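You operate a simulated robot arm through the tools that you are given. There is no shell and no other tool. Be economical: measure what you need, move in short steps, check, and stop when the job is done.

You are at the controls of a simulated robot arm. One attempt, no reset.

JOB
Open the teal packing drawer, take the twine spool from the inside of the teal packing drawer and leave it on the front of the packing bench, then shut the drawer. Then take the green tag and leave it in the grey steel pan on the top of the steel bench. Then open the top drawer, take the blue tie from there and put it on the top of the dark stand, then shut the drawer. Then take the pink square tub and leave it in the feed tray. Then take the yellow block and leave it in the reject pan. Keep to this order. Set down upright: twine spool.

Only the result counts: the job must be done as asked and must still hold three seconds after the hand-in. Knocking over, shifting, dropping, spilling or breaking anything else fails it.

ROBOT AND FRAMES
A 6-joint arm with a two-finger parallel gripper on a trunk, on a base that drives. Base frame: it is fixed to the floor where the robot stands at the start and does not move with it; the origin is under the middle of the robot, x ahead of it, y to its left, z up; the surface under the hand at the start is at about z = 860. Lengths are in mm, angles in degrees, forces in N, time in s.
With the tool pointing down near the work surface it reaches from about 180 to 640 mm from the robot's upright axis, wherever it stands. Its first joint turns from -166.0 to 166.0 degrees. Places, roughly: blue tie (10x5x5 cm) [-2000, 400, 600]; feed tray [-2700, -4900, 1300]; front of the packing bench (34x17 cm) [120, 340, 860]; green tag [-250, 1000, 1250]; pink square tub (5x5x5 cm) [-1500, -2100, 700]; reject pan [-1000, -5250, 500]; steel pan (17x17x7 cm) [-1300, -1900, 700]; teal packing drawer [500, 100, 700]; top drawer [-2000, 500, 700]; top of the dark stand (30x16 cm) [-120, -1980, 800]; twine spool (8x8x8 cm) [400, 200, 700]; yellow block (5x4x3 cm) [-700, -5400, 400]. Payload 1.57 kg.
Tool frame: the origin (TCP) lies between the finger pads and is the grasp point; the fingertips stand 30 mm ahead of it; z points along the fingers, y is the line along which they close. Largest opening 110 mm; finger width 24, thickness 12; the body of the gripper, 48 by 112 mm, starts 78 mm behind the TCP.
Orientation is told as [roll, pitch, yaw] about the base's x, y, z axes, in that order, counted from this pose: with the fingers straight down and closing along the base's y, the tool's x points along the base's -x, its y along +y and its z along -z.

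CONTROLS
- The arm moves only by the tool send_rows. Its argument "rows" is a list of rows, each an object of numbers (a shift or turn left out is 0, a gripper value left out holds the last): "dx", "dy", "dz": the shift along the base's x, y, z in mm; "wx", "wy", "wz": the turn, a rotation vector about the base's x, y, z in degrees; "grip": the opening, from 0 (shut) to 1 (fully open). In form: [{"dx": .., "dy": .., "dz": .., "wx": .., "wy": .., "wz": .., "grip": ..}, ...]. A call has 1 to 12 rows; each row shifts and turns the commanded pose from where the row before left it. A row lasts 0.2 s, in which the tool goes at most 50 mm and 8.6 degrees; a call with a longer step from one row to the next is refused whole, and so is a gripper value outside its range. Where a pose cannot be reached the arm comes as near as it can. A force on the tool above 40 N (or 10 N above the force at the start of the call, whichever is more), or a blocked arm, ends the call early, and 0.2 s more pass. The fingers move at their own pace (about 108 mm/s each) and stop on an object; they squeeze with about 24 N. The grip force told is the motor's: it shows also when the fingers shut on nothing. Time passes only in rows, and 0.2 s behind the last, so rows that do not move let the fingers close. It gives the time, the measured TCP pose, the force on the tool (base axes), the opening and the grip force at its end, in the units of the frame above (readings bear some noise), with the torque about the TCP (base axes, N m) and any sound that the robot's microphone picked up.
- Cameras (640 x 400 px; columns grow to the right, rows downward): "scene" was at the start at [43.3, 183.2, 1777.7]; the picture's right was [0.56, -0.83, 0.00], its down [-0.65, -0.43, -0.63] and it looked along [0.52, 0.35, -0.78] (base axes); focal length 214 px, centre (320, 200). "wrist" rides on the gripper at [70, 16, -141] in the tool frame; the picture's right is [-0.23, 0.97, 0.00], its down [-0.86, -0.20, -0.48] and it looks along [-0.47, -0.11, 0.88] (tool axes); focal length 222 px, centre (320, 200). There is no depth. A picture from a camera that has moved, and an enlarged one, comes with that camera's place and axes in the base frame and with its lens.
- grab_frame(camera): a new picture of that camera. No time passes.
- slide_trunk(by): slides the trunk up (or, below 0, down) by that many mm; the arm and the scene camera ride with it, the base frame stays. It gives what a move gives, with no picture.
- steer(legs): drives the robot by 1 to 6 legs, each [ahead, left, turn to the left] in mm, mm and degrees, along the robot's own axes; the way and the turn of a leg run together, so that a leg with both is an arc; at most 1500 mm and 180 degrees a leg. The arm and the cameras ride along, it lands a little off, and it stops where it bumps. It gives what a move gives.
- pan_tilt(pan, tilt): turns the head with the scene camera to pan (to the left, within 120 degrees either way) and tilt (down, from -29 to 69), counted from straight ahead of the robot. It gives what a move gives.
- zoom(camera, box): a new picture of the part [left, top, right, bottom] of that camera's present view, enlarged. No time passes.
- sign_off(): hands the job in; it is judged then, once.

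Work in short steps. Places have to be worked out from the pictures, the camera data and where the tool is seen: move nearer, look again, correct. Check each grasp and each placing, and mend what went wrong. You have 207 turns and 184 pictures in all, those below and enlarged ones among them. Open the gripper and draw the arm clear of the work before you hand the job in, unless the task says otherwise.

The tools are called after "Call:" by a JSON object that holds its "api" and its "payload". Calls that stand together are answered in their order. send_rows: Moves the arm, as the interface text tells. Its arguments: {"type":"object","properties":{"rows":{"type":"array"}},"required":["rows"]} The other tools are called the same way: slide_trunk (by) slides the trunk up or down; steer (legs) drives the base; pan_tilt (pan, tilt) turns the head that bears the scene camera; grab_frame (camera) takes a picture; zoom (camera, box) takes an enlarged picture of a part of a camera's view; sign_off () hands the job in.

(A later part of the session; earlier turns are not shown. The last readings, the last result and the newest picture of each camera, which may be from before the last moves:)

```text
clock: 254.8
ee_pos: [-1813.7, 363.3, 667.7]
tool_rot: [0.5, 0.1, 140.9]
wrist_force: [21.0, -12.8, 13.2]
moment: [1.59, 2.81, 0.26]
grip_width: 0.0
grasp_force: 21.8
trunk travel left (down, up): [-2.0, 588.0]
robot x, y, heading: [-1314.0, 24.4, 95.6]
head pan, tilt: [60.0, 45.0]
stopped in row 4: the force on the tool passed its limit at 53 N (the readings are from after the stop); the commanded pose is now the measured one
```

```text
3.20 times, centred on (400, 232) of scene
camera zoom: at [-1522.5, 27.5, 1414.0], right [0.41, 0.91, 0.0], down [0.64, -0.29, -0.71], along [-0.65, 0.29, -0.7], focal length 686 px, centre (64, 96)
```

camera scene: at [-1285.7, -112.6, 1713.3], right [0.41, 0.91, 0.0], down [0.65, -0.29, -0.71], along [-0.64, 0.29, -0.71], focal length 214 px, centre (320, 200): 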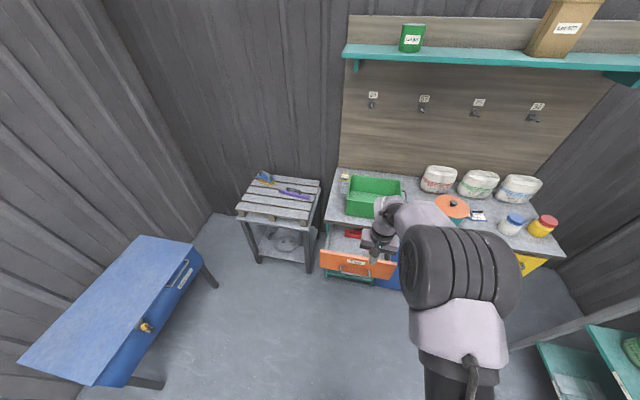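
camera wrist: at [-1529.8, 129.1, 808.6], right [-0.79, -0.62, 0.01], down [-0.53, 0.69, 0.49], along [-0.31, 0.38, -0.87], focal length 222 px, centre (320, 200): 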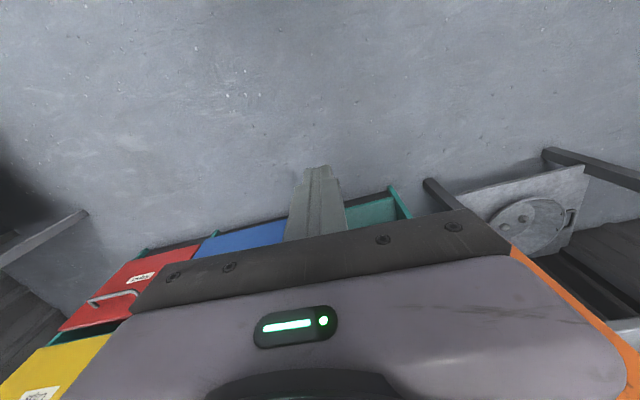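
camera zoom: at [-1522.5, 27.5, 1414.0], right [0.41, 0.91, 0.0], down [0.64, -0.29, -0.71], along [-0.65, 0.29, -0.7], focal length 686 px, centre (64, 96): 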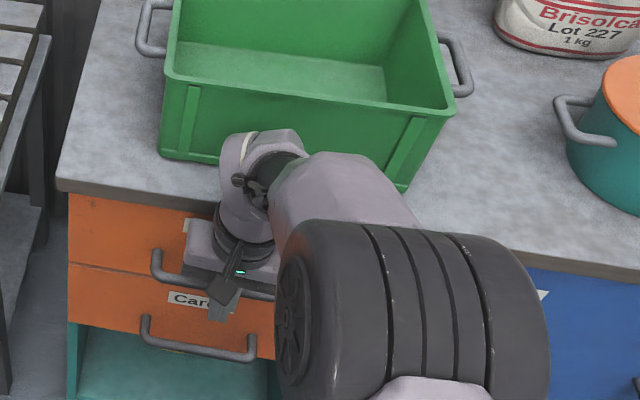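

The torque shows the wrist flange touched the cabinet top edge, so the drawer may be a few mm short. I back off, lean the tool 16° back, and push again.

Call:
{"api": "send_rows", "payload": {"rows": [{"dx": 16, "dy": -12}, {"dx": 16, "dy": -12, "wx": 4.7, "wy": 6.5}, {"wx": 4.7, "wy": 6.5}, {"dx": -8, "dy": 6}, {"dx": -8, "dy": 6}, {"dx": -8, "dy": 6}]}}

Call:
{"api": "send_rows", "payload": {"rows": [{"dx": -4, "dy": 3}, {"dx": -4, "dy": 3}, {"dx": -4, "dy": 3}, {"dx": -4, "dy": 3}, {"dx": -4, "dy": 3}]}}

Call:
{"api": "zoom", "payload": {"camera": "scene", "box": [310, 210, 420, 280]}}

```text
clock: 256.2
ee_pos: [-1807.5, 357.4, 665.1]
tool_rot: [1.3, -15.9, 140.8]
wrist_force: [-0.3, -0.2, 0.0]
moment: [0.01, -0.02, -0.01]
grip_width: 0.3
grasp_force: 21.5
trunk travel left (down, up): [-2.0, 588.0]
robot x, y, heading: [-1315.7, 28.6, 95.6]
head pan, tilt: [60.0, 45.0]
```

```text
clock: 257.2
ee_pos: [-1817.4, 365.3, 663.2]
tool_rot: [1.3, -15.2, 140.7]
wrist_force: [5.8, -5.2, -1.0]
moment: [-0.05, -0.01, 0.02]
grip_width: 0.0
grasp_force: 21.8
trunk travel left (down, up): [-2.0, 588.0]
robot x, y, heading: [-1315.1, 27.2, 95.8]
head pan, tilt: [60.0, 45.0]
stopped in row 5: the force on the tool passed its limit at 47 N (the readings are from after the stop); the commanded pose is now the measured one
```

```text
5.71 times, centred on (365, 245) of scene
camera zoom: at [-1524.8, 28.8, 1413.4], right [0.41, 0.91, 0.0], down [0.64, -0.29, -0.71], along [-0.64, 0.29, -0.71], focal length 1226 px, centre (63, -57)
```

zoom: 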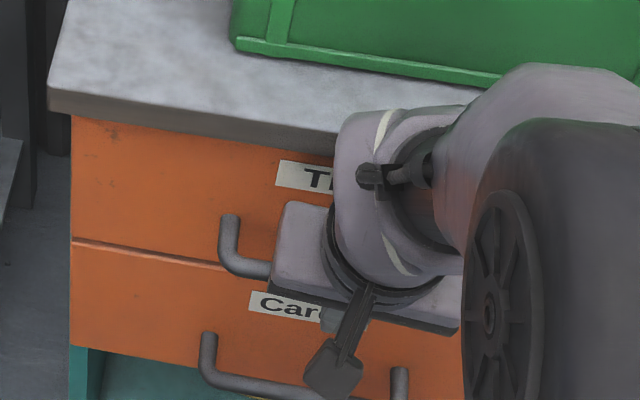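

Now the contact torque is nil, so the bar itself is pushed home (47 N): the drawer is shut and flush. I back off, raise, and drive round to the steel bench passage for the pink tub.

Call:
{"api": "send_rows", "payload": {"rows": [{"dx": 16, "dy": -12}, {"dx": 16, "dy": -12, "wx": -4.7, "wy": -6.5}, {"dx": 16, "dy": -12, "wx": -4.7, "wy": -6.5}, {"dx": 30, "dy": -22, "dz": 20}, {"dx": 30, "dy": -22, "dz": 20}]}}

Call:
{"api": "slide_trunk", "payload": {"by": 500}}

Call:
{"api": "steer", "payload": {"legs": [[-530, -617, 0], [-530, -617, 0], [-613, 545, 0], [-613, 545, 0]]}}

Call:
{"api": "grab_frame", "payload": {"camera": "wrist"}}

```text
clock: 258.4
ee_pos: [-1711.0, 287.1, 702.8]
tool_rot: [0.3, 0.8, 140.8]
wrist_force: [1.1, -0.7, 0.4]
moment: [-0.02, -0.01, 0.03]
grip_width: 0.0
grasp_force: 21.0
trunk travel left (down, up): [-2.0, 588.0]
robot x, y, heading: [-1315.6, 27.3, 95.8]
head pan, tilt: [60.0, 45.0]
```

```text
refused: 500 is not a number from -400 to 400
```

```text
clock: 273.3
ee_pos: [-1192.7, -1755.3, 700.8]
tool_rot: [-0.2, 0.6, 140.4]
wrist_force: [3.7, 4.2, 0.9]
moment: [-0.09, 0.07, 0.04]
grip_width: 0.1
grasp_force: 21.0
trunk travel left (down, up): [-2.0, 588.0]
robot x, y, heading: [-803.4, -2025.4, 95.0]
head pan, tilt: [60.0, 45.0]
stopped in leg 4: the force on the tool passed its limit at 182 N (the readings are from after the stop); the commanded pose is now the measured one
```

```text
49 pictures are left
camera wrist: at [-1151.2, -1809.8, 843.9], right [-0.8, -0.61, 0.0], down [-0.54, 0.7, 0.47], along [-0.28, 0.37, -0.88], focal length 222 px, centre (320, 200)
```

wrist: 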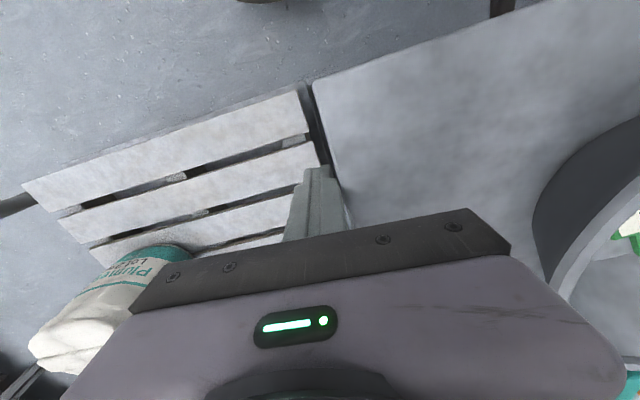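

The trunk lift was refused and the low hand bumped the bench edge. I raise the trunk now before anything else, then inspect.

Call:
{"api": "slide_trunk", "payload": {"by": 400}}

Call:
{"api": "grab_frame", "payload": {"camera": "wrist"}}

Call:
{"api": "pan_tilt", "payload": {"pan": 80, "tilt": 50}}

Call:
{"api": "grab_frame", "payload": {"camera": "scene"}}

```text
clock: 277.1
ee_pos: [-1192.8, -1755.3, 1102.5]
tool_rot: [-0.1, 0.7, 140.4]
wrist_force: [0.6, 0.6, -0.4]
moment: [-0.01, 0.03, 0.01]
grip_width: 0.0
grasp_force: 21.9
trunk travel left (down, up): [-402.0, 188.0]
robot x, y, heading: [-799.3, -2025.9, 94.9]
head pan, tilt: [60.0, 45.0]
```

```text
48 pictures are left
camera wrist: at [-1151.7, -1810.2, 1243.7], right [-0.8, -0.61, 0.0], down [-0.54, 0.7, 0.47], along [-0.28, 0.37, -0.88], focal length 222 px, centre (320, 200)
```

wrist: 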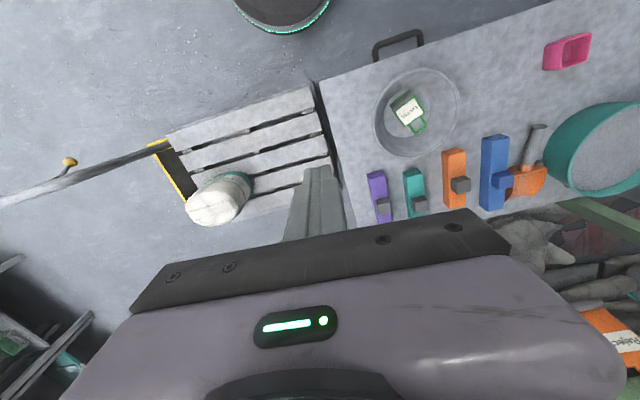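

```text
clock: 277.9
ee_pos: [-1193.2, -1755.1, 1103.0]
tool_rot: [-0.1, 0.7, 140.5]
wrist_force: [0.5, 0.6, 0.3]
moment: [0.0, -0.01, 0.01]
grip_width: 0.2
grasp_force: 21.2
trunk travel left (down, up): [-402.0, 188.0]
robot x, y, heading: [-801.9, -2024.6, 94.8]
head pan, tilt: [80.0, 50.0]
```

```text
47 pictures are left
camera scene: at [-1017.3, -2049.2, 1806.4], right [0.09, 1.0, 0.0], down [0.76, -0.07, -0.64], along [-0.64, 0.06, -0.77], focal length 214 px, centre (320, 200)
```

scene: 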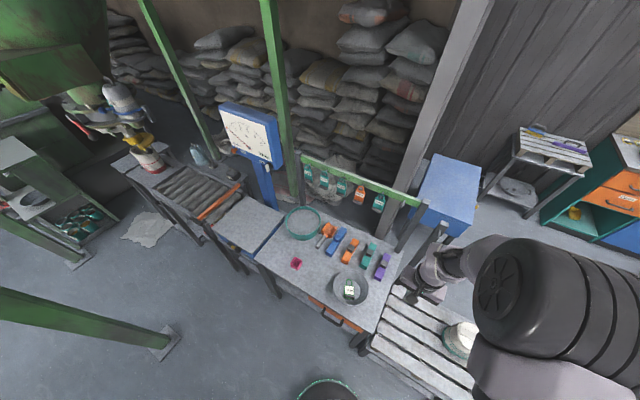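

Nothing was disturbed: pan with tag, tub and jar are all in place. I continue into the passage and move the hand over the tub.

Call:
{"api": "steer", "payload": {"legs": [[-159, 190, 0]]}}

Call:
{"api": "send_rows", "payload": {"rows": [{"dx": -20, "dy": -33, "grip": 0.85}, {"dx": -20, "dy": -33}, {"dx": -20, "dy": -33}, {"dx": -20, "dy": -33}, {"dx": -20, "dy": -33}, {"dx": -19, "dy": -35}]}}

Call:
{"api": "grab_frame", "payload": {"camera": "wrist"}}

```text
clock: 279.7
ee_pos: [-1366.0, -1931.2, 1102.4]
tool_rot: [-0.2, 0.7, 140.4]
wrist_force: [0.4, 0.9, 0.4]
moment: [0.03, -0.03, 0.01]
grip_width: 0.0
grasp_force: 21.0
trunk travel left (down, up): [-402.0, 188.0]
robot x, y, heading: [-975.6, -2199.6, 95.2]
head pan, tilt: [80.0, 50.0]
```

```text
clock: 281.1
ee_pos: [-1487.4, -2134.1, 1103.6]
tool_rot: [-0.2, 0.7, 140.4]
wrist_force: [-0.4, -0.4, -1.0]
moment: [0.0, 0.0, 0.02]
grip_width: 93.3
grasp_force: 0.0
trunk travel left (down, up): [-402.0, 188.0]
robot x, y, heading: [-974.7, -2202.2, 94.7]
head pan, tilt: [80.0, 50.0]
```

```text
46 pictures are left
camera wrist: at [-1446.4, -2188.7, 1244.5], right [-0.8, -0.6, -0.01], down [-0.54, 0.7, 0.47], along [-0.28, 0.38, -0.88], focal length 222 px, centre (320, 200)
```

wrist: 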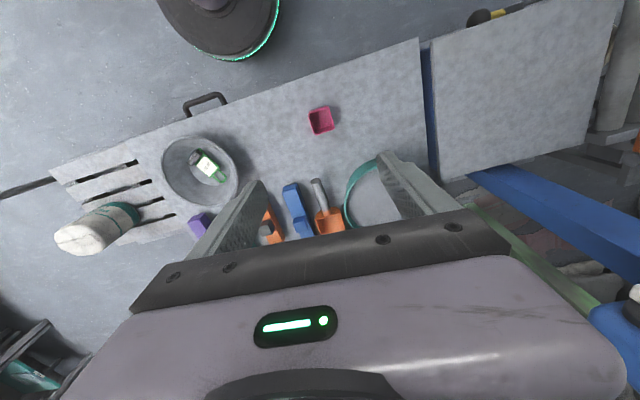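

Tub right below: ≈(-1490, -2128). I lower and check its orientation.

Call:
{"api": "slide_trunk", "payload": {"by": -230}}

Call:
{"api": "zoom", "payload": {"camera": "wrist", "box": [220, 60, 420, 220]}}

```text
clock: 283.6
ee_pos: [-1486.4, -2131.4, 873.2]
tool_rot: [-0.1, 0.7, 140.4]
wrist_force: [-0.6, -0.4, 0.9]
moment: [0.0, 0.02, 0.01]
grip_width: 93.7
grasp_force: 0.0
trunk travel left (down, up): [-172.0, 418.0]
robot x, y, heading: [-973.9, -2200.5, 95.2]
head pan, tilt: [80.0, 50.0]
```

```text
2.50 times, centred on (320, 140) of wrist
camera zoom: at [-1445.6, -2187.3, 1014.9], right [-0.8, -0.61, 0.0], down [-0.54, 0.7, 0.47], along [-0.28, 0.38, -0.88], focal length 555 px, centre (320, 350)
```

zoom: 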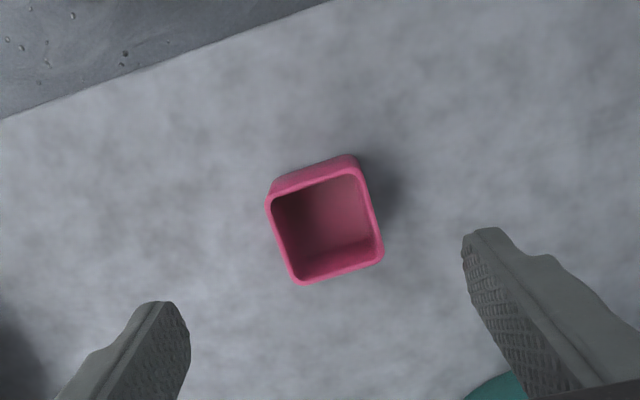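

Tub centre ≈(-1492, -2127), turned ~7°. I align and descend.

Call:
{"api": "send_rows", "payload": {"rows": [{"dx": -6, "dy": 4, "wz": 6.6, "grip": 0.75}, {"dz": -30}, {"dz": -30}, {"dz": -30}, {"dz": -25}]}}

Call:
{"api": "zoom", "payload": {"camera": "wrist", "box": [220, 80, 420, 240]}}

```text
clock: 284.8
ee_pos: [-1493.0, -2126.1, 758.6]
tool_rot: [-0.1, 0.7, 147.1]
wrist_force: [0.5, 0.8, 0.5]
moment: [0.01, 0.01, 0.01]
grip_width: 82.7
grasp_force: 0.1
trunk travel left (down, up): [-172.0, 418.0]
robot x, y, heading: [-977.3, -2202.5, 94.9]
head pan, tilt: [80.0, 50.0]
```

```text
2.50 times, centred on (320, 160) of wrist
camera zoom: at [-1445.8, -2177.0, 899.1], right [-0.72, -0.69, 0.0], down [-0.61, 0.64, 0.47], along [-0.32, 0.34, -0.88], focal length 555 px, centre (320, 300)
```

zoom: 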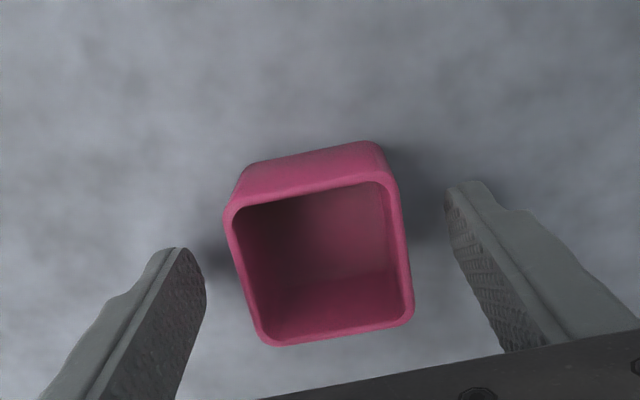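

Call:
{"api": "send_rows", "payload": {"rows": [{"dz": -12}, {"dz": -10}, {"grip": 0}, {}, {}]}}

Call:
{"api": "send_rows", "payload": {"rows": [{"dz": 10}, {"dz": 30}, {"dz": 40}, {"dz": 40}]}}

Call:
{"api": "grab_frame", "payload": {"camera": "wrist"}}

```text
clock: 285.2
ee_pos: [-1492.6, -2128.0, 748.5]
tool_rot: [0.0, 0.6, 146.9]
wrist_force: [9.9, -5.5, 17.1]
moment: [-0.68, 0.28, 0.35]
grip_width: 80.8
grasp_force: 0.1
trunk travel left (down, up): [-172.0, 418.0]
robot x, y, heading: [-979.3, -2202.2, 94.9]
head pan, tilt: [80.0, 50.0]
stopped in row 2: the force on the tool passed its limit at 47 N (the readings are from after the stop); the commanded pose is now the measured one
```

```text
clock: 286.2
ee_pos: [-1494.6, -2128.1, 866.1]
tool_rot: [-0.1, 0.6, 147.0]
wrist_force: [0.2, -0.9, -0.6]
moment: [0.02, -0.01, 0.01]
grip_width: 82.6
grasp_force: 0.0
trunk travel left (down, up): [-172.0, 418.0]
robot x, y, heading: [-979.9, -2200.3, 94.8]
head pan, tilt: [80.0, 50.0]
```

```text
43 pictures are left
camera wrist: at [-1448.4, -2178.1, 1008.1], right [-0.72, -0.69, 0.0], down [-0.61, 0.64, 0.47], along [-0.32, 0.34, -0.88], focal length 222 px, centre (320, 200)
```

wrist: 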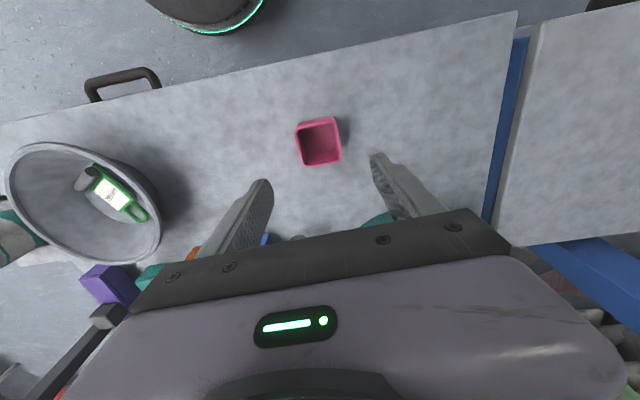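

The table is at z≈718; the call stopped before closing. I return to 3 mm above contact and close.

Call:
{"api": "send_rows", "payload": {"rows": [{"dx": 2, "dz": -40}, {"dz": -40}, {"dz": -25}, {"dz": -7}, {"grip": 0}, {}, {}]}}

Call:
{"api": "send_rows", "payload": {"rows": [{"dz": 10}, {"dz": 30}, {"dz": 40}, {"dz": 40}]}}

Call:
{"api": "grab_frame", "payload": {"camera": "wrist"}}

```text
clock: 287.8
ee_pos: [-1491.0, -2125.7, 756.1]
tool_rot: [-0.1, 0.6, 147.0]
wrist_force: [-1.2, 0.6, 0.5]
moment: [-0.05, 0.0, 0.03]
grip_width: 47.4
grasp_force: 24.5
trunk travel left (down, up): [-172.0, 418.0]
robot x, y, heading: [-977.4, -2202.3, 94.9]
head pan, tilt: [80.0, 50.0]
```

```text
clock: 288.8
ee_pos: [-1487.7, -2127.2, 875.6]
tool_rot: [-0.2, 0.6, 146.9]
wrist_force: [-0.5, 0.8, -0.6]
moment: [-0.03, -0.02, -0.02]
grip_width: 47.4
grasp_force: 23.8
trunk travel left (down, up): [-172.0, 418.0]
robot x, y, heading: [-975.9, -2197.8, 95.0]
head pan, tilt: [80.0, 50.0]
```

```text
42 pictures are left
camera wrist: at [-1441.5, -2178.2, 1017.2], right [-0.72, -0.69, 0.0], down [-0.61, 0.64, 0.47], along [-0.32, 0.34, -0.88], focal length 222 px, centre (320, 200)
```

wrist: 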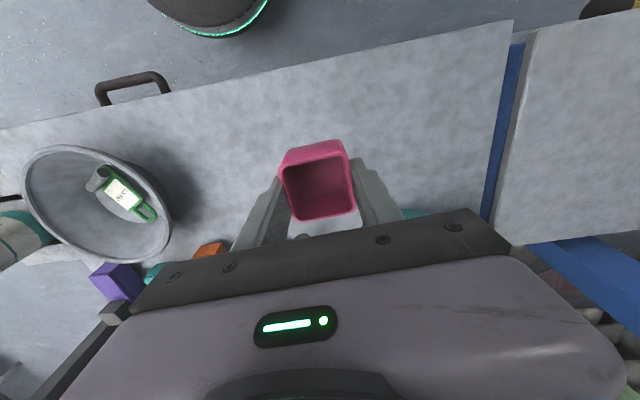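

Tub held. I raise the trunk and look toward the feed machine.

Call:
{"api": "slide_trunk", "payload": {"by": 400}}

Call:
{"api": "pan_tilt", "payload": {"pan": 118, "tilt": 12}}

Call:
{"api": "grab_frame", "payload": {"camera": "scene"}}

```text
clock: 292.6
ee_pos: [-1499.8, -2128.7, 1269.5]
tool_rot: [-0.3, 1.1, 147.0]
wrist_force: [-0.2, 0.1, -0.9]
moment: [-0.01, -0.02, 0.01]
grip_width: 47.9
grasp_force: 24.1
trunk travel left (down, up): [-572.0, 18.0]
robot x, y, heading: [-974.6, -2198.9, 95.0]
head pan, tilt: [80.0, 50.0]
```

```text
clock: 293.7
ee_pos: [-1487.6, -2131.1, 1277.2]
tool_rot: [-0.1, 0.5, 147.1]
wrist_force: [-0.2, -0.2, -0.5]
moment: [0.02, 0.06, 0.0]
grip_width: 47.3
grasp_force: 23.4
trunk travel left (down, up): [-572.0, 18.0]
robot x, y, heading: [-976.5, -2201.2, 94.9]
head pan, tilt: [118.0, 12.0]
```

```text
41 pictures are left
camera scene: at [-1189.2, -2287.2, 2035.3], right [-0.54, 0.84, 0.0], down [0.17, 0.12, -0.98], along [-0.82, -0.53, -0.21], focal length 214 px, centre (320, 200)
```

scene: 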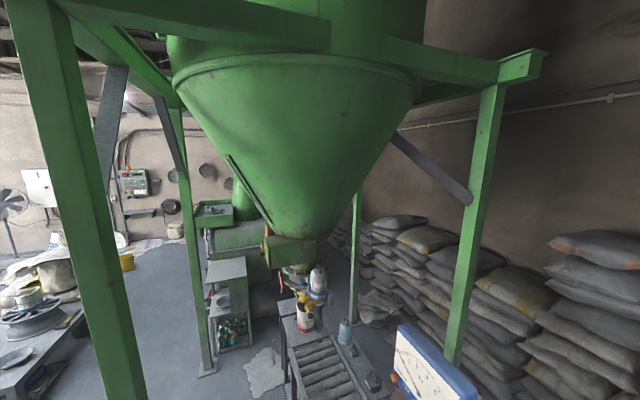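

The green feed tray is visible at the machine left of the hopper. I tuck the arm to the front and drive in stages around the hopper's left side.

Call:
{"api": "send_rows", "payload": {"rows": [{"dx": 25, "dy": 38}, {"dx": 25, "dy": 38}, {"dx": 25, "dy": 38}, {"dx": 25, "dy": 38}, {"dx": 25, "dy": 38}, {"dx": 25, "dy": 38}, {"dx": 25, "dy": 38}, {"dx": 25, "dy": 38}, {"dx": 25, "dy": 36}]}}

Call:
{"api": "steer", "payload": {"legs": [[-340, 295, 0], [-483, -560, 0]]}}

Call:
{"api": "grab_frame", "payload": {"camera": "scene"}}

```text
clock: 295.7
ee_pos: [-1263.6, -1788.6, 1274.4]
tool_rot: [0.0, 0.6, 147.0]
wrist_force: [0.1, 0.2, 0.6]
moment: [0.0, 0.02, -0.03]
grip_width: 47.5
grasp_force: 23.9
trunk travel left (down, up): [-572.0, 18.0]
robot x, y, heading: [-975.8, -2199.0, 95.0]
head pan, tilt: [118.0, 12.0]
```

```text
clock: 302.1
ee_pos: [-921.1, -2578.3, 1274.9]
tool_rot: [0.0, 0.6, 148.4]
wrist_force: [0.0, -0.1, 0.1]
moment: [-0.01, 0.02, 0.03]
grip_width: 47.6
grasp_force: 23.8
trunk travel left (down, up): [-572.0, 18.0]
robot x, y, heading: [-621.1, -2983.8, 96.3]
head pan, tilt: [118.0, 12.0]
```

```text
40 pictures are left
camera scene: at [-837.5, -3070.1, 2035.0], right [-0.56, 0.83, 0.0], down [0.17, 0.12, -0.98], along [-0.81, -0.55, -0.21], focal length 214 px, centre (320, 200)
```

scene: 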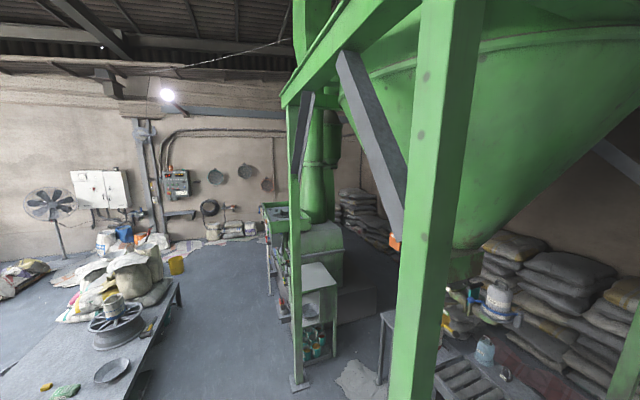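

Corridor clear. I drive on along it to beside the feed machine.

Call:
{"api": "steer", "payload": {"legs": [[-962, 875, 0], [-962, 875, 0]]}}

Call:
{"api": "pan_tilt", "payload": {"pan": 70, "tilt": 40}}

Call:
{"api": "grab_frame", "payload": {"camera": "scene"}}

Call:
{"api": "grab_frame", "payload": {"camera": "wrist"}}

```text
clock: 305.5
ee_pos: [-1260.6, -3051.1, 1275.8]
tool_rot: [-0.4, 0.3, 147.9]
wrist_force: [2.1, 3.6, -0.8]
moment: [-0.26, 0.24, -0.03]
grip_width: 47.6
grasp_force: 24.3
trunk travel left (down, up): [-572.0, 18.0]
robot x, y, heading: [-964.2, -3463.2, 96.4]
head pan, tilt: [118.0, 12.0]
stopped in leg 1: the force on the tool passed its limit at 165 N (the readings are from after the stop); the commanded pose is now the measured one
```

```text
clock: 306.7
ee_pos: [-1259.2, -3052.8, 1275.1]
tool_rot: [-0.5, 0.5, 147.9]
wrist_force: [0.7, 4.2, 1.4]
moment: [-0.46, 0.22, -0.09]
grip_width: 47.3
grasp_force: 23.9
trunk travel left (down, up): [-572.0, 18.0]
robot x, y, heading: [-964.9, -3463.7, 96.1]
head pan, tilt: [70.0, 40.0]
```

```text
39 pictures are left
camera scene: at [-1184.2, -3476.2, 1990.7], right [0.23, 0.97, 0.0], down [0.62, -0.15, -0.77], along [-0.75, 0.18, -0.64], focal length 214 px, centre (320, 200)
```

scene: 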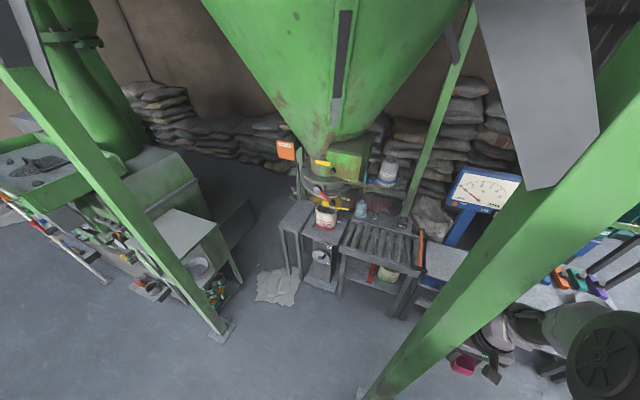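

```text
38 pictures are left
camera wrist: at [-1211.9, -3102.2, 1416.1], right [-0.71, -0.7, -0.01], down [-0.62, 0.62, 0.47], along [-0.33, 0.34, -0.88], focal length 222 px, centre (320, 200)
```

wrist: 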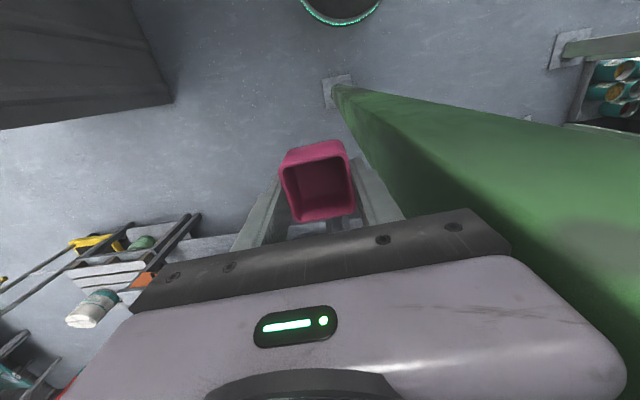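

The extended arm caught the hopper post; the tub is still held. I back off, swing the arm to straight ahead, shift the base left, and continue.

Call:
{"api": "steer", "payload": {"legs": [[125, -115, 0]]}}

Call:
{"api": "send_rows", "payload": {"rows": [{"dx": 41, "dy": 8}, {"dx": 41, "dy": 8}, {"dx": 41, "dy": 8}, {"dx": 41, "dy": 8}, {"dx": 41, "dy": 8}, {"dx": 41, "dy": 8}, {"dx": 41, "dy": 8}, {"dx": 41, "dy": 8}]}}

Call:
{"api": "grab_frame", "payload": {"camera": "wrist"}}

```text
clock: 308.1
ee_pos: [-1164.3, -2917.8, 1275.8]
tool_rot: [-0.4, 0.4, 148.0]
wrist_force: [0.8, -0.5, -0.2]
moment: [-0.03, 0.0, 0.01]
grip_width: 47.3
grasp_force: 23.7
trunk travel left (down, up): [-572.0, 18.0]
robot x, y, heading: [-867.1, -3324.0, 96.4]
head pan, tilt: [70.0, 40.0]
```

```text
clock: 309.9
ee_pos: [-835.4, -2853.8, 1274.2]
tool_rot: [-0.4, 0.2, 148.0]
wrist_force: [0.2, 0.6, -1.4]
moment: [0.03, 0.02, -0.04]
grip_width: 47.0
grasp_force: 23.9
trunk travel left (down, up): [-572.0, 18.0]
robot x, y, heading: [-869.1, -3327.4, 96.6]
head pan, tilt: [70.0, 40.0]
```

```text
37 pictures are left
camera wrist: at [-786.6, -2904.4, 1415.1], right [-0.71, -0.71, -0.01], down [-0.62, 0.62, 0.47], along [-0.33, 0.34, -0.88], focal length 222 px, centre (320, 200)
```

wrist: 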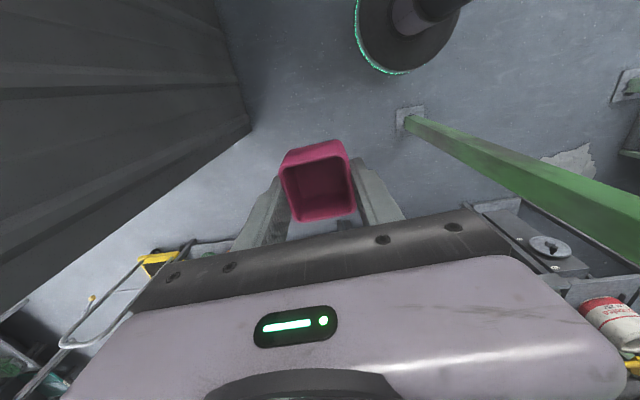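

Call:
{"api": "steer", "payload": {"legs": [[-866, 743, 0], [-839, 772, 0]]}}

Call:
{"api": "grab_frame", "payload": {"camera": "scene"}}

```text
clock: 321.1
ee_pos: [-2127.5, -4730.9, 1274.3]
tool_rot: [-0.4, 0.4, 149.0]
wrist_force: [-0.3, -0.2, -0.5]
moment: [-0.03, 0.01, -0.01]
grip_width: 47.3
grasp_force: 24.0
trunk travel left (down, up): [-572.0, 18.0]
robot x, y, heading: [-2154.3, -5201.8, 97.7]
head pan, tilt: [70.0, 40.0]
```

```text
36 pictures are left
camera scene: at [-2368.5, -5223.7, 1990.6], right [0.22, 0.98, 0.0], down [0.63, -0.14, -0.77], along [-0.75, 0.17, -0.64], focal length 214 px, centre (320, 200)
```

scene: 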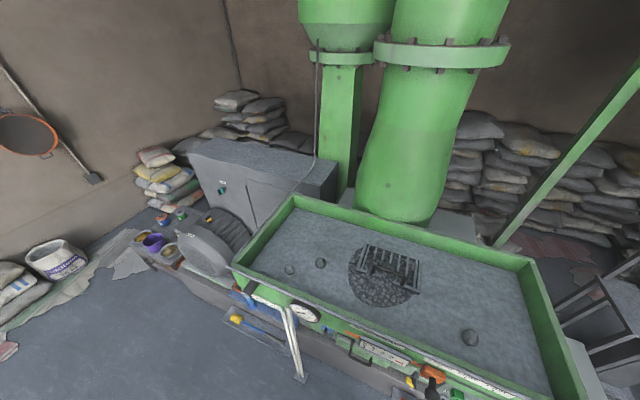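

The feed tray is the large green-rimmed tray. I will set the tub on its free floor between the grate and the stone on the right. I raise the hand and swing over.

Call:
{"api": "send_rows", "payload": {"rows": [{"dz": 45}, {"dz": 45}, {"dz": 40}, {"dx": -42, "dy": -9}, {"dx": -42, "dy": -9}, {"dx": -42, "dy": -9}, {"dx": -42, "dy": -9}, {"dx": -42, "dy": -9}, {"dx": -42, "dy": -9}, {"dx": -42, "dy": -9}, {"dx": -42, "dy": -9}]}}

Call:
{"api": "send_rows", "payload": {"rows": [{"dx": -42, "dy": -10}, {"dx": -41, "dy": -11}]}}

Call:
{"api": "grab_frame", "payload": {"camera": "wrist"}}

Call:
{"api": "grab_frame", "payload": {"camera": "scene"}}

```text
clock: 323.6
ee_pos: [-2463.0, -4801.9, 1402.3]
tool_rot: [-0.4, 0.4, 148.9]
wrist_force: [-0.1, -0.4, -0.7]
moment: [-0.01, -0.01, 0.0]
grip_width: 47.5
grasp_force: 24.5
trunk travel left (down, up): [-572.0, 18.0]
robot x, y, heading: [-2151.2, -5206.6, 97.5]
head pan, tilt: [70.0, 40.0]
```

```text
clock: 324.1
ee_pos: [-2546.5, -4822.0, 1401.9]
tool_rot: [-0.3, 0.4, 148.8]
wrist_force: [-0.4, 0.3, 0.7]
moment: [0.01, 0.0, 0.01]
grip_width: 47.4
grasp_force: 24.1
trunk travel left (down, up): [-572.0, 18.0]
robot x, y, heading: [-2150.0, -5203.3, 97.6]
head pan, tilt: [70.0, 40.0]
```

```text
35 pictures are left
camera wrist: at [-2497.9, -4872.0, 1543.4], right [-0.7, -0.72, -0.01], down [-0.63, 0.61, 0.47], along [-0.33, 0.34, -0.88], focal length 222 px, centre (320, 200)
```

wrist: 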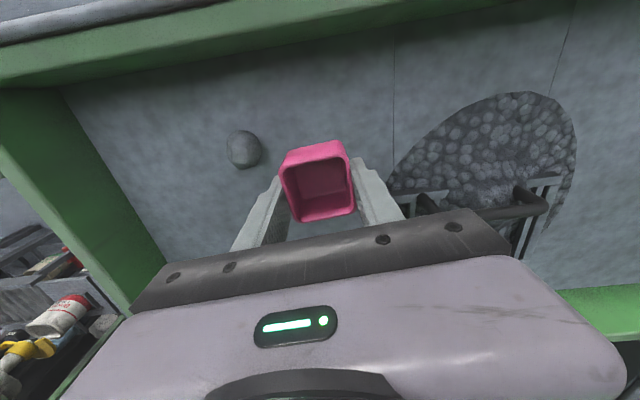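

```text
34 pictures are left
camera scene: at [-2370.3, -5224.1, 1990.3], right [0.22, 0.98, 0.0], down [0.63, -0.14, -0.77], along [-0.75, 0.17, -0.64], focal length 214 px, centre (320, 200)
```

scene: 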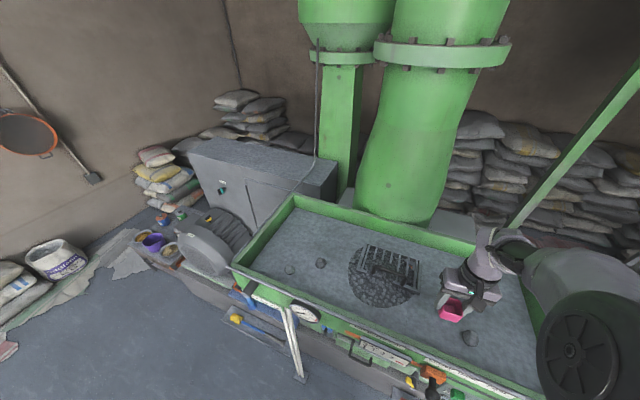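

Good spot, ~90 mm from the stone and ~100 mm from the grate. I lower toward the tray floor.

Call:
{"api": "send_rows", "payload": {"rows": [{"dx": -6, "dy": -6, "dz": -25}, {"dz": -20}, {"dz": -10}]}}

Call:
{"api": "zoom", "payload": {"camera": "wrist", "box": [200, 60, 440, 240]}}

```text
clock: 324.9
ee_pos: [-2551.4, -4829.8, 1349.4]
tool_rot: [-0.4, 0.3, 148.9]
wrist_force: [-0.4, 0.1, -0.7]
moment: [-0.04, 0.01, -0.03]
grip_width: 47.5
grasp_force: 23.5
trunk travel left (down, up): [-572.0, 18.0]
robot x, y, heading: [-2150.9, -5205.7, 97.6]
head pan, tilt: [70.0, 40.0]
```

```text
2.22 times, centred on (320, 150) of wrist
camera zoom: at [-2502.3, -4879.1, 1490.0], right [-0.7, -0.72, -0.01], down [-0.63, 0.61, 0.47], along [-0.34, 0.34, -0.88], focal length 494 px, centre (320, 311)
```

zoom: 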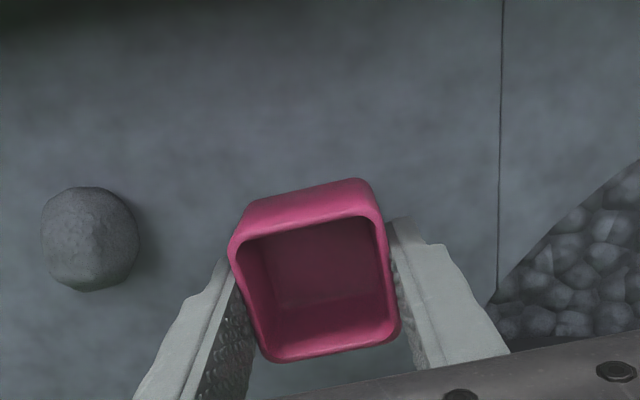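

Call:
{"api": "send_rows", "payload": {"rows": [{"dz": -6}, {"dz": -6}]}}

Call:
{"api": "send_rows", "payload": {"rows": [{"dz": -5}]}}

Call:
{"api": "send_rows", "payload": {"rows": [{"dz": -5}]}}

Call:
{"api": "send_rows", "payload": {"rows": [{"dz": -5}]}}

```text
clock: 325.6
ee_pos: [-2552.2, -4830.6, 1338.0]
tool_rot: [-0.3, 0.4, 148.9]
wrist_force: [0.4, 0.2, -0.4]
moment: [-0.01, -0.01, -0.01]
grip_width: 47.6
grasp_force: 24.5
trunk travel left (down, up): [-572.0, 18.0]
robot x, y, heading: [-2152.1, -5205.3, 97.7]
head pan, tilt: [70.0, 40.0]
```

```text
clock: 325.9
ee_pos: [-2551.7, -4829.3, 1331.3]
tool_rot: [-0.4, 0.4, 148.9]
wrist_force: [0.0, -0.2, -0.1]
moment: [0.0, 0.02, 0.01]
grip_width: 47.5
grasp_force: 23.3
trunk travel left (down, up): [-572.0, 18.0]
robot x, y, heading: [-2153.8, -5207.6, 97.4]
head pan, tilt: [70.0, 40.0]
```

```text
clock: 326.4
ee_pos: [-2551.3, -4830.4, 1327.3]
tool_rot: [-0.4, 0.4, 148.9]
wrist_force: [0.2, -0.2, 0.1]
moment: [0.04, -0.01, 0.01]
grip_width: 47.4
grasp_force: 24.2
trunk travel left (down, up): [-572.0, 18.0]
robot x, y, heading: [-2148.9, -5202.5, 97.5]
head pan, tilt: [70.0, 40.0]
```

```text
clock: 326.8
ee_pos: [-2551.0, -4828.3, 1321.5]
tool_rot: [-0.4, 0.4, 148.7]
wrist_force: [-0.1, -0.3, -1.6]
moment: [0.0, -0.02, 0.01]
grip_width: 47.3
grasp_force: 23.8
trunk travel left (down, up): [-572.0, 18.0]
robot x, y, heading: [-2150.7, -5208.8, 97.6]
head pan, tilt: [70.0, 40.0]
```

Call:
{"api": "zoom", "payload": {"camera": "wrist", "box": [200, 60, 440, 240]}}

Call:
{"api": "send_rows", "payload": {"rows": [{"dz": -6}]}}

Call:
{"api": "send_rows", "payload": {"rows": [{"dz": -6}]}}

```text
2.22 times, centred on (320, 150) of wrist
camera zoom: at [-2502.2, -4879.4, 1462.9], right [-0.7, -0.72, -0.01], down [-0.63, 0.61, 0.47], along [-0.34, 0.34, -0.88], focal length 494 px, centre (320, 311)
```

zoom: 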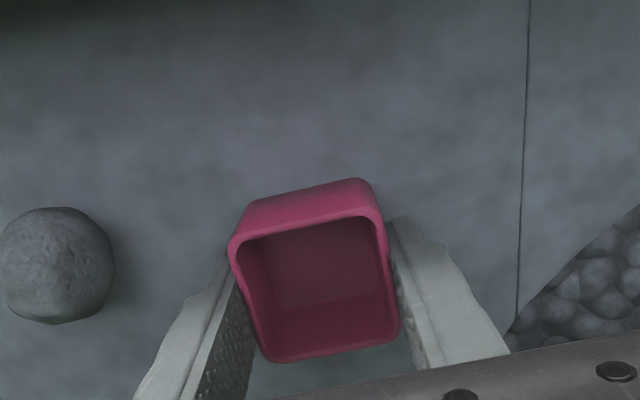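

```text
clock: 327.1
ee_pos: [-2549.4, -4831.0, 1319.6]
tool_rot: [-0.4, 0.1, 148.9]
wrist_force: [-2.0, 1.3, 28.3]
moment: [-0.34, 0.18, -0.02]
grip_width: 47.5
grasp_force: 24.0
trunk travel left (down, up): [-572.0, 18.0]
robot x, y, heading: [-2147.6, -5202.3, 97.5]
head pan, tilt: [70.0, 40.0]
```

```text
clock: 327.4
ee_pos: [-2550.4, -4829.5, 1319.1]
tool_rot: [-0.4, -0.1, 148.9]
wrist_force: [3.9, -3.8, 18.7]
moment: [-0.51, -0.24, 0.06]
grip_width: 47.4
grasp_force: 24.0
trunk travel left (down, up): [-572.0, 18.0]
robot x, y, heading: [-2151.0, -5204.6, 97.4]
head pan, tilt: [70.0, 40.0]
stopped in row 1: the force on the tool passed its limit at 47 N (the readings are from after the stop); the commanded pose is now the measured one
```

Contact with the tray floor (z≈1281). I release and rise.

Call:
{"api": "send_rows", "payload": {"rows": [{"dz": 1, "grip": 0.5}, {"grip": 0.6}, {}]}}

Call:
{"api": "send_rows", "payload": {"rows": [{"dz": 15}, {"dz": 40}, {"dz": 40}, {"dz": 30}]}}

Call:
{"api": "grab_frame", "payload": {"camera": "wrist"}}

```text
clock: 328.2
ee_pos: [-2553.1, -4828.5, 1317.8]
tool_rot: [-0.4, 0.0, 148.9]
wrist_force: [0.2, -0.1, 0.1]
moment: [0.0, -0.04, -0.03]
grip_width: 66.0
grasp_force: 0.1
trunk travel left (down, up): [-572.0, 18.0]
robot x, y, heading: [-2148.5, -5203.7, 97.4]
head pan, tilt: [70.0, 40.0]
```

```text
clock: 329.2
ee_pos: [-2552.5, -4829.1, 1443.6]
tool_rot: [-0.3, 0.1, 148.9]
wrist_force: [-0.4, 0.2, 0.0]
moment: [-0.01, 0.0, 0.0]
grip_width: 65.9
grasp_force: 0.0
trunk travel left (down, up): [-572.0, 18.0]
robot x, y, heading: [-2149.2, -5205.8, 97.3]
head pan, tilt: [70.0, 40.0]
```

```text
31 pictures are left
camera wrist: at [-2502.9, -4878.1, 1585.2], right [-0.7, -0.72, -0.01], down [-0.63, 0.61, 0.48], along [-0.34, 0.34, -0.88], focal length 222 px, centre (320, 200)
```

wrist: 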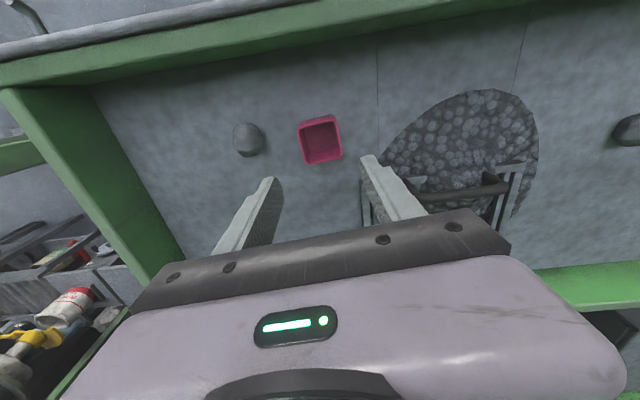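

Tub stands in the feed tray. Now the yellow block: I tuck the arm, drive back along the corridor and turn to view the low table.

Call:
{"api": "send_rows", "payload": {"rows": [{"dx": 43, "dy": 9.5}, {"dx": 43, "dy": 9.5}, {"dx": 43, "dy": 9.5}, {"dx": 43, "dy": 9.5}, {"dx": 43, "dy": 9.5}, {"dx": 43, "dy": 9.5}, {"dx": 43, "dy": 9.5}, {"dx": 43, "dy": 9.5}, {"dx": 43, "dy": 9.5}, {"dx": 43, "dy": 9.5}]}}

Call:
{"api": "steer", "payload": {"legs": [[900, -850, 0], [-124, -131, 0], [0, 0, 91.6]]}}

Call:
{"api": "pan_tilt", "payload": {"pan": 70, "tilt": 35}}

Call:
{"api": "grab_frame", "payload": {"camera": "scene"}}

```text
clock: 331.4
ee_pos: [-2122.6, -4732.3, 1443.1]
tool_rot: [-0.3, 0.0, 148.9]
wrist_force: [-0.1, -0.2, -0.8]
moment: [-0.01, 0.03, 0.0]
grip_width: 66.0
grasp_force: 0.1
trunk travel left (down, up): [-572.0, 18.0]
robot x, y, heading: [-2149.7, -5206.0, 97.7]
head pan, tilt: [70.0, 40.0]
```

```text
clock: 342.6
ee_pos: [-1735.8, -4292.2, 1442.6]
tool_rot: [-0.5, 0.1, -120.0]
wrist_force: [-0.7, -0.1, 0.1]
moment: [0.02, -0.01, -0.02]
grip_width: 66.1
grasp_force: 0.0
trunk travel left (down, up): [-572.0, 18.0]
robot x, y, heading: [-1260.6, -4311.5, -171.5]
head pan, tilt: [70.0, 40.0]
```

```text
clock: 343.3
ee_pos: [-1735.1, -4291.4, 1443.4]
tool_rot: [-0.4, 0.1, -120.1]
wrist_force: [0.7, -0.5, -0.3]
moment: [-0.01, -0.02, -0.04]
grip_width: 66.1
grasp_force: 0.0
trunk travel left (down, up): [-572.0, 18.0]
robot x, y, heading: [-1262.5, -4311.0, -171.4]
head pan, tilt: [70.0, 35.0]
```

```text
30 pictures are left
camera scene: at [-1239.1, -4529.5, 1998.1], right [-0.98, 0.2, 0.0], down [0.11, 0.56, -0.82], along [-0.16, -0.8, -0.57], focal length 214 px, centre (320, 200)
```

scene: 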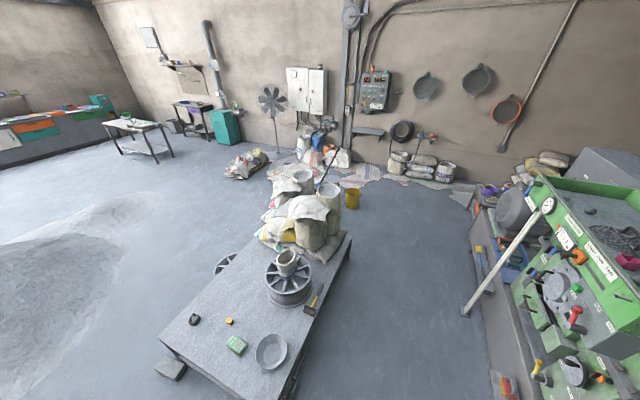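

Yellow block ≈(-761, -5382), reject pan ≈(-1043, -5141) on the low table whose near edge is at n≈-4580. I drive sideways to stand in front of the table.

Call:
{"api": "steer", "payload": {"legs": [[-590, 582, 0]]}}

Call:
{"api": "slide_trunk", "payload": {"by": -400}}

Call:
{"api": "pan_tilt", "payload": {"pan": 60, "tilt": 50}}

Call:
{"api": "grab_frame", "payload": {"camera": "scene"}}

```text
clock: 347.6
ee_pos: [-1076.3, -4759.3, 1441.2]
tool_rot: [-0.4, 0.1, -120.5]
wrist_force: [-0.5, -0.8, 0.5]
moment: [0.02, 0.01, -0.02]
grip_width: 65.9
grasp_force: 0.0
trunk travel left (down, up): [-572.0, 18.0]
robot x, y, heading: [-603.9, -4782.3, -171.7]
head pan, tilt: [70.0, 35.0]
```

```text
clock: 351.5
ee_pos: [-1077.2, -4759.5, 1043.0]
tool_rot: [-0.4, 0.1, -120.4]
wrist_force: [0.4, 0.5, 0.3]
moment: [-0.03, -0.04, 0.02]
grip_width: 65.9
grasp_force: 0.1
trunk travel left (down, up): [-172.0, 418.0]
robot x, y, heading: [-601.2, -4780.3, -171.8]
head pan, tilt: [70.0, 35.0]
```

```text
clock: 352.2
ee_pos: [-1076.4, -4759.8, 1042.8]
tool_rot: [-0.5, 0.0, -120.5]
wrist_force: [-0.5, 0.0, -0.2]
moment: [0.02, 0.0, -0.04]
grip_width: 66.0
grasp_force: 0.1
trunk travel left (down, up): [-172.0, 418.0]
robot x, y, heading: [-603.1, -4774.5, -171.9]
head pan, tilt: [60.0, 50.0]
```

```text
29 pictures are left
camera scene: at [-592.9, -4985.8, 1576.5], right [-0.93, 0.37, 0.0], down [0.29, 0.71, -0.64], along [-0.24, -0.6, -0.77], focal length 214 px, centre (320, 200)
```

scene: 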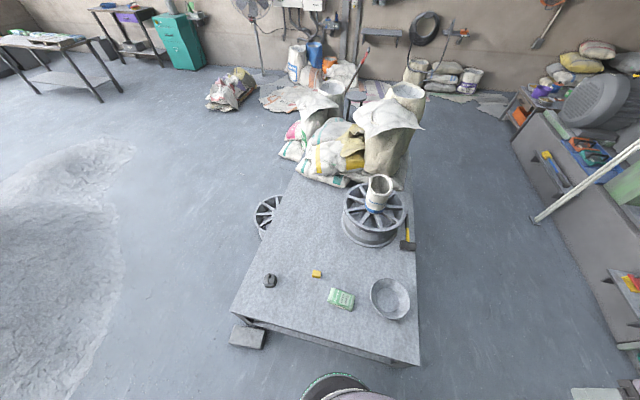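

Block ≈(-741, -5422, 387), pan ≈(-1038, -5154). I nudge closer, lower the trunk fully and swing the hand to above the block.

Call:
{"api": "steer", "payload": {"legs": [[7, 90, 0]]}}

Call:
{"api": "send_rows", "payload": {"rows": [{"dx": 11.8, "dy": -43.5}, {"dx": 11.8, "dy": -43.5}, {"dx": 11.8, "dy": -43.5}, {"dx": 11.8, "dy": -43.5}, {"dx": 11.8, "dy": -43.5}, {"dx": 11.8, "dy": -43.5}, {"dx": 11.8, "dy": -43.5}, {"dx": 11.8, "dy": -43.5}, {"dx": 29, "dy": -28}, {"dx": 29, "dy": -28}, {"dx": 29, "dy": -28}, {"dx": 29, "dy": -28}]}}

Call:
{"api": "slide_trunk", "payload": {"by": -170}}

Call:
{"api": "grab_frame", "payload": {"camera": "wrist"}}

```text
clock: 353.3
ee_pos: [-1071.8, -4849.6, 1043.6]
tool_rot: [-0.5, 0.1, -120.6]
wrist_force: [-0.4, -1.1, 0.6]
moment: [0.04, -0.01, 0.0]
grip_width: 65.9
grasp_force: 0.1
trunk travel left (down, up): [-172.0, 418.0]
robot x, y, heading: [-599.6, -4870.5, -172.0]
head pan, tilt: [60.0, 50.0]
```

```text
clock: 355.9
ee_pos: [-860.7, -5309.7, 1043.0]
tool_rot: [-0.6, 0.1, -120.5]
wrist_force: [0.2, -0.5, 0.2]
moment: [-0.01, 0.02, -0.01]
grip_width: 65.8
grasp_force: 0.1
trunk travel left (down, up): [-172.0, 418.0]
robot x, y, heading: [-601.6, -4868.5, -172.1]
head pan, tilt: [60.0, 50.0]
```

```text
clock: 357.9
ee_pos: [-860.4, -5309.2, 872.8]
tool_rot: [-0.5, 0.1, -120.6]
wrist_force: [0.5, -0.3, -0.3]
moment: [0.0, 0.02, 0.02]
grip_width: 66.0
grasp_force: 0.1
trunk travel left (down, up): [-2.0, 588.0]
robot x, y, heading: [-596.5, -4870.6, -172.0]
head pan, tilt: [60.0, 50.0]
```

```text
28 pictures are left
camera wrist: at [-812.0, -5257.8, 1012.1], right [0.72, -0.69, -0.01], down [-0.6, -0.64, 0.48], along [-0.34, -0.34, -0.88], focal length 222 px, centre (320, 200)
```

wrist: 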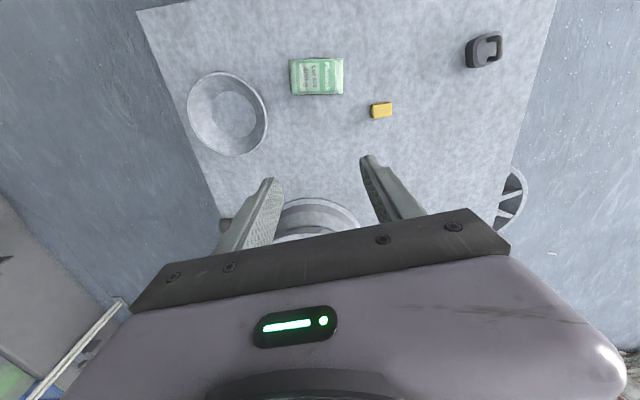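

Call:
{"api": "send_rows", "payload": {"rows": [{"dx": 28, "dy": -27}, {"dx": 28, "dy": -27}, {"dx": 28, "dy": -27}, {"dx": 27, "dy": -27}, {"dz": -40}, {"dz": -40}, {"dz": -40}, {"dz": -40}, {"dz": -40}, {"dz": -40}]}}

Call:
{"api": "zoom", "payload": {"camera": "wrist", "box": [200, 60, 440, 210]}}

```text
clock: 360.1
ee_pos: [-752.1, -5415.7, 630.8]
tool_rot: [-0.5, 0.2, -120.5]
wrist_force: [-0.5, -0.4, -0.7]
moment: [-0.01, 0.0, -0.01]
grip_width: 66.1
grasp_force: 0.1
trunk travel left (down, up): [-2.0, 588.0]
robot x, y, heading: [-596.3, -4869.0, -172.1]
head pan, tilt: [60.0, 50.0]
```

```text
2.67 times, centred on (320, 135) of wrist
camera zoom: at [-703.2, -5363.8, 771.0], right [0.72, -0.69, -0.01], down [-0.6, -0.64, 0.48], along [-0.34, -0.34, -0.88], focal length 592 px, centre (320, 373)
```

zoom: 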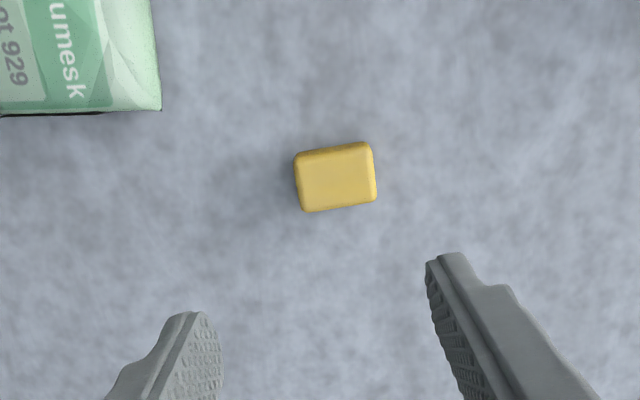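

Block at (-747, -5417); aligned to within 4°. I correct and descend.

Call:
{"api": "send_rows", "payload": {"rows": [{"dx": 5, "dy": -1, "wz": -4.3, "grip": 0.66, "dz": -30}, {"dz": -40}, {"dz": -40}, {"dz": -40}, {"dz": -25}]}}

Call:
{"api": "zoom", "payload": {"camera": "wrist", "box": [200, 60, 440, 240]}}

```text
clock: 361.3
ee_pos: [-744.6, -5418.1, 456.0]
tool_rot: [-0.4, 0.1, -124.8]
wrist_force: [0.0, 0.8, -0.1]
moment: [0.0, 0.01, 0.02]
grip_width: 72.7
grasp_force: 0.0
trunk travel left (down, up): [-2.0, 588.0]
robot x, y, heading: [-599.1, -4867.7, -172.1]
head pan, tilt: [60.0, 50.0]
```

```text
2.22 times, centred on (320, 150) of wrist
camera zoom: at [-690.6, -5369.6, 595.6], right [0.67, -0.74, -0.01], down [-0.65, -0.59, 0.48], along [-0.36, -0.32, -0.88], focal length 494 px, centre (320, 311)
```

zoom: 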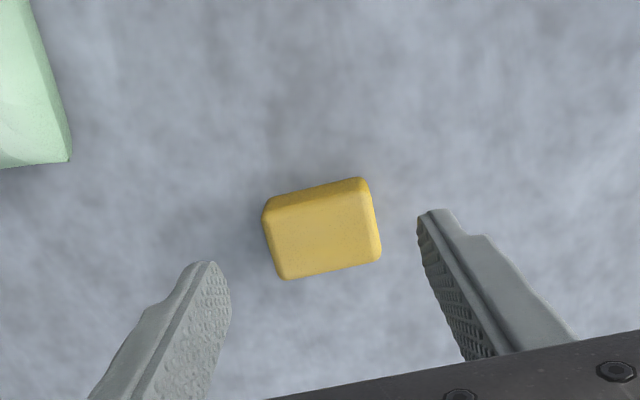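

Call:
{"api": "send_rows", "payload": {"rows": [{"dz": -20}, {"dz": -15}, {"dz": -10}]}}

Call:
{"api": "zoom", "payload": {"camera": "wrist", "box": [200, 60, 440, 240]}}

```text
clock: 362.1
ee_pos: [-744.5, -5418.2, 411.4]
tool_rot: [-0.3, 0.2, -124.9]
wrist_force: [-0.2, 0.0, -0.3]
moment: [0.02, 0.04, 0.02]
grip_width: 72.7
grasp_force: 0.1
trunk travel left (down, up): [-2.0, 588.0]
robot x, y, heading: [-597.0, -4872.1, -172.1]
head pan, tilt: [60.0, 50.0]
```

```text
2.22 times, centred on (320, 150) of wrist
camera zoom: at [-692.3, -5370.1, 552.2], right [0.67, -0.74, -0.01], down [-0.65, -0.59, 0.48], along [-0.36, -0.32, -0.88], focal length 494 px, centre (320, 311)
```

zoom: 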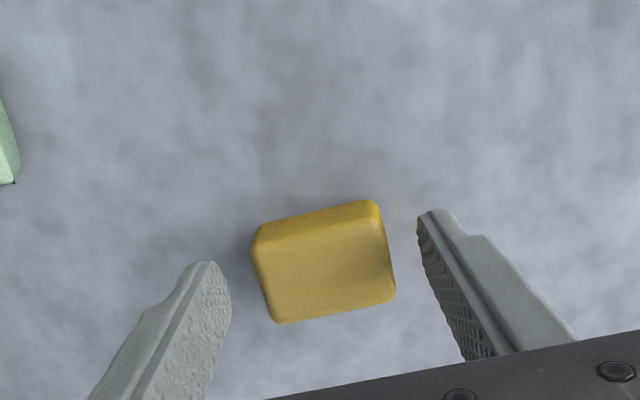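

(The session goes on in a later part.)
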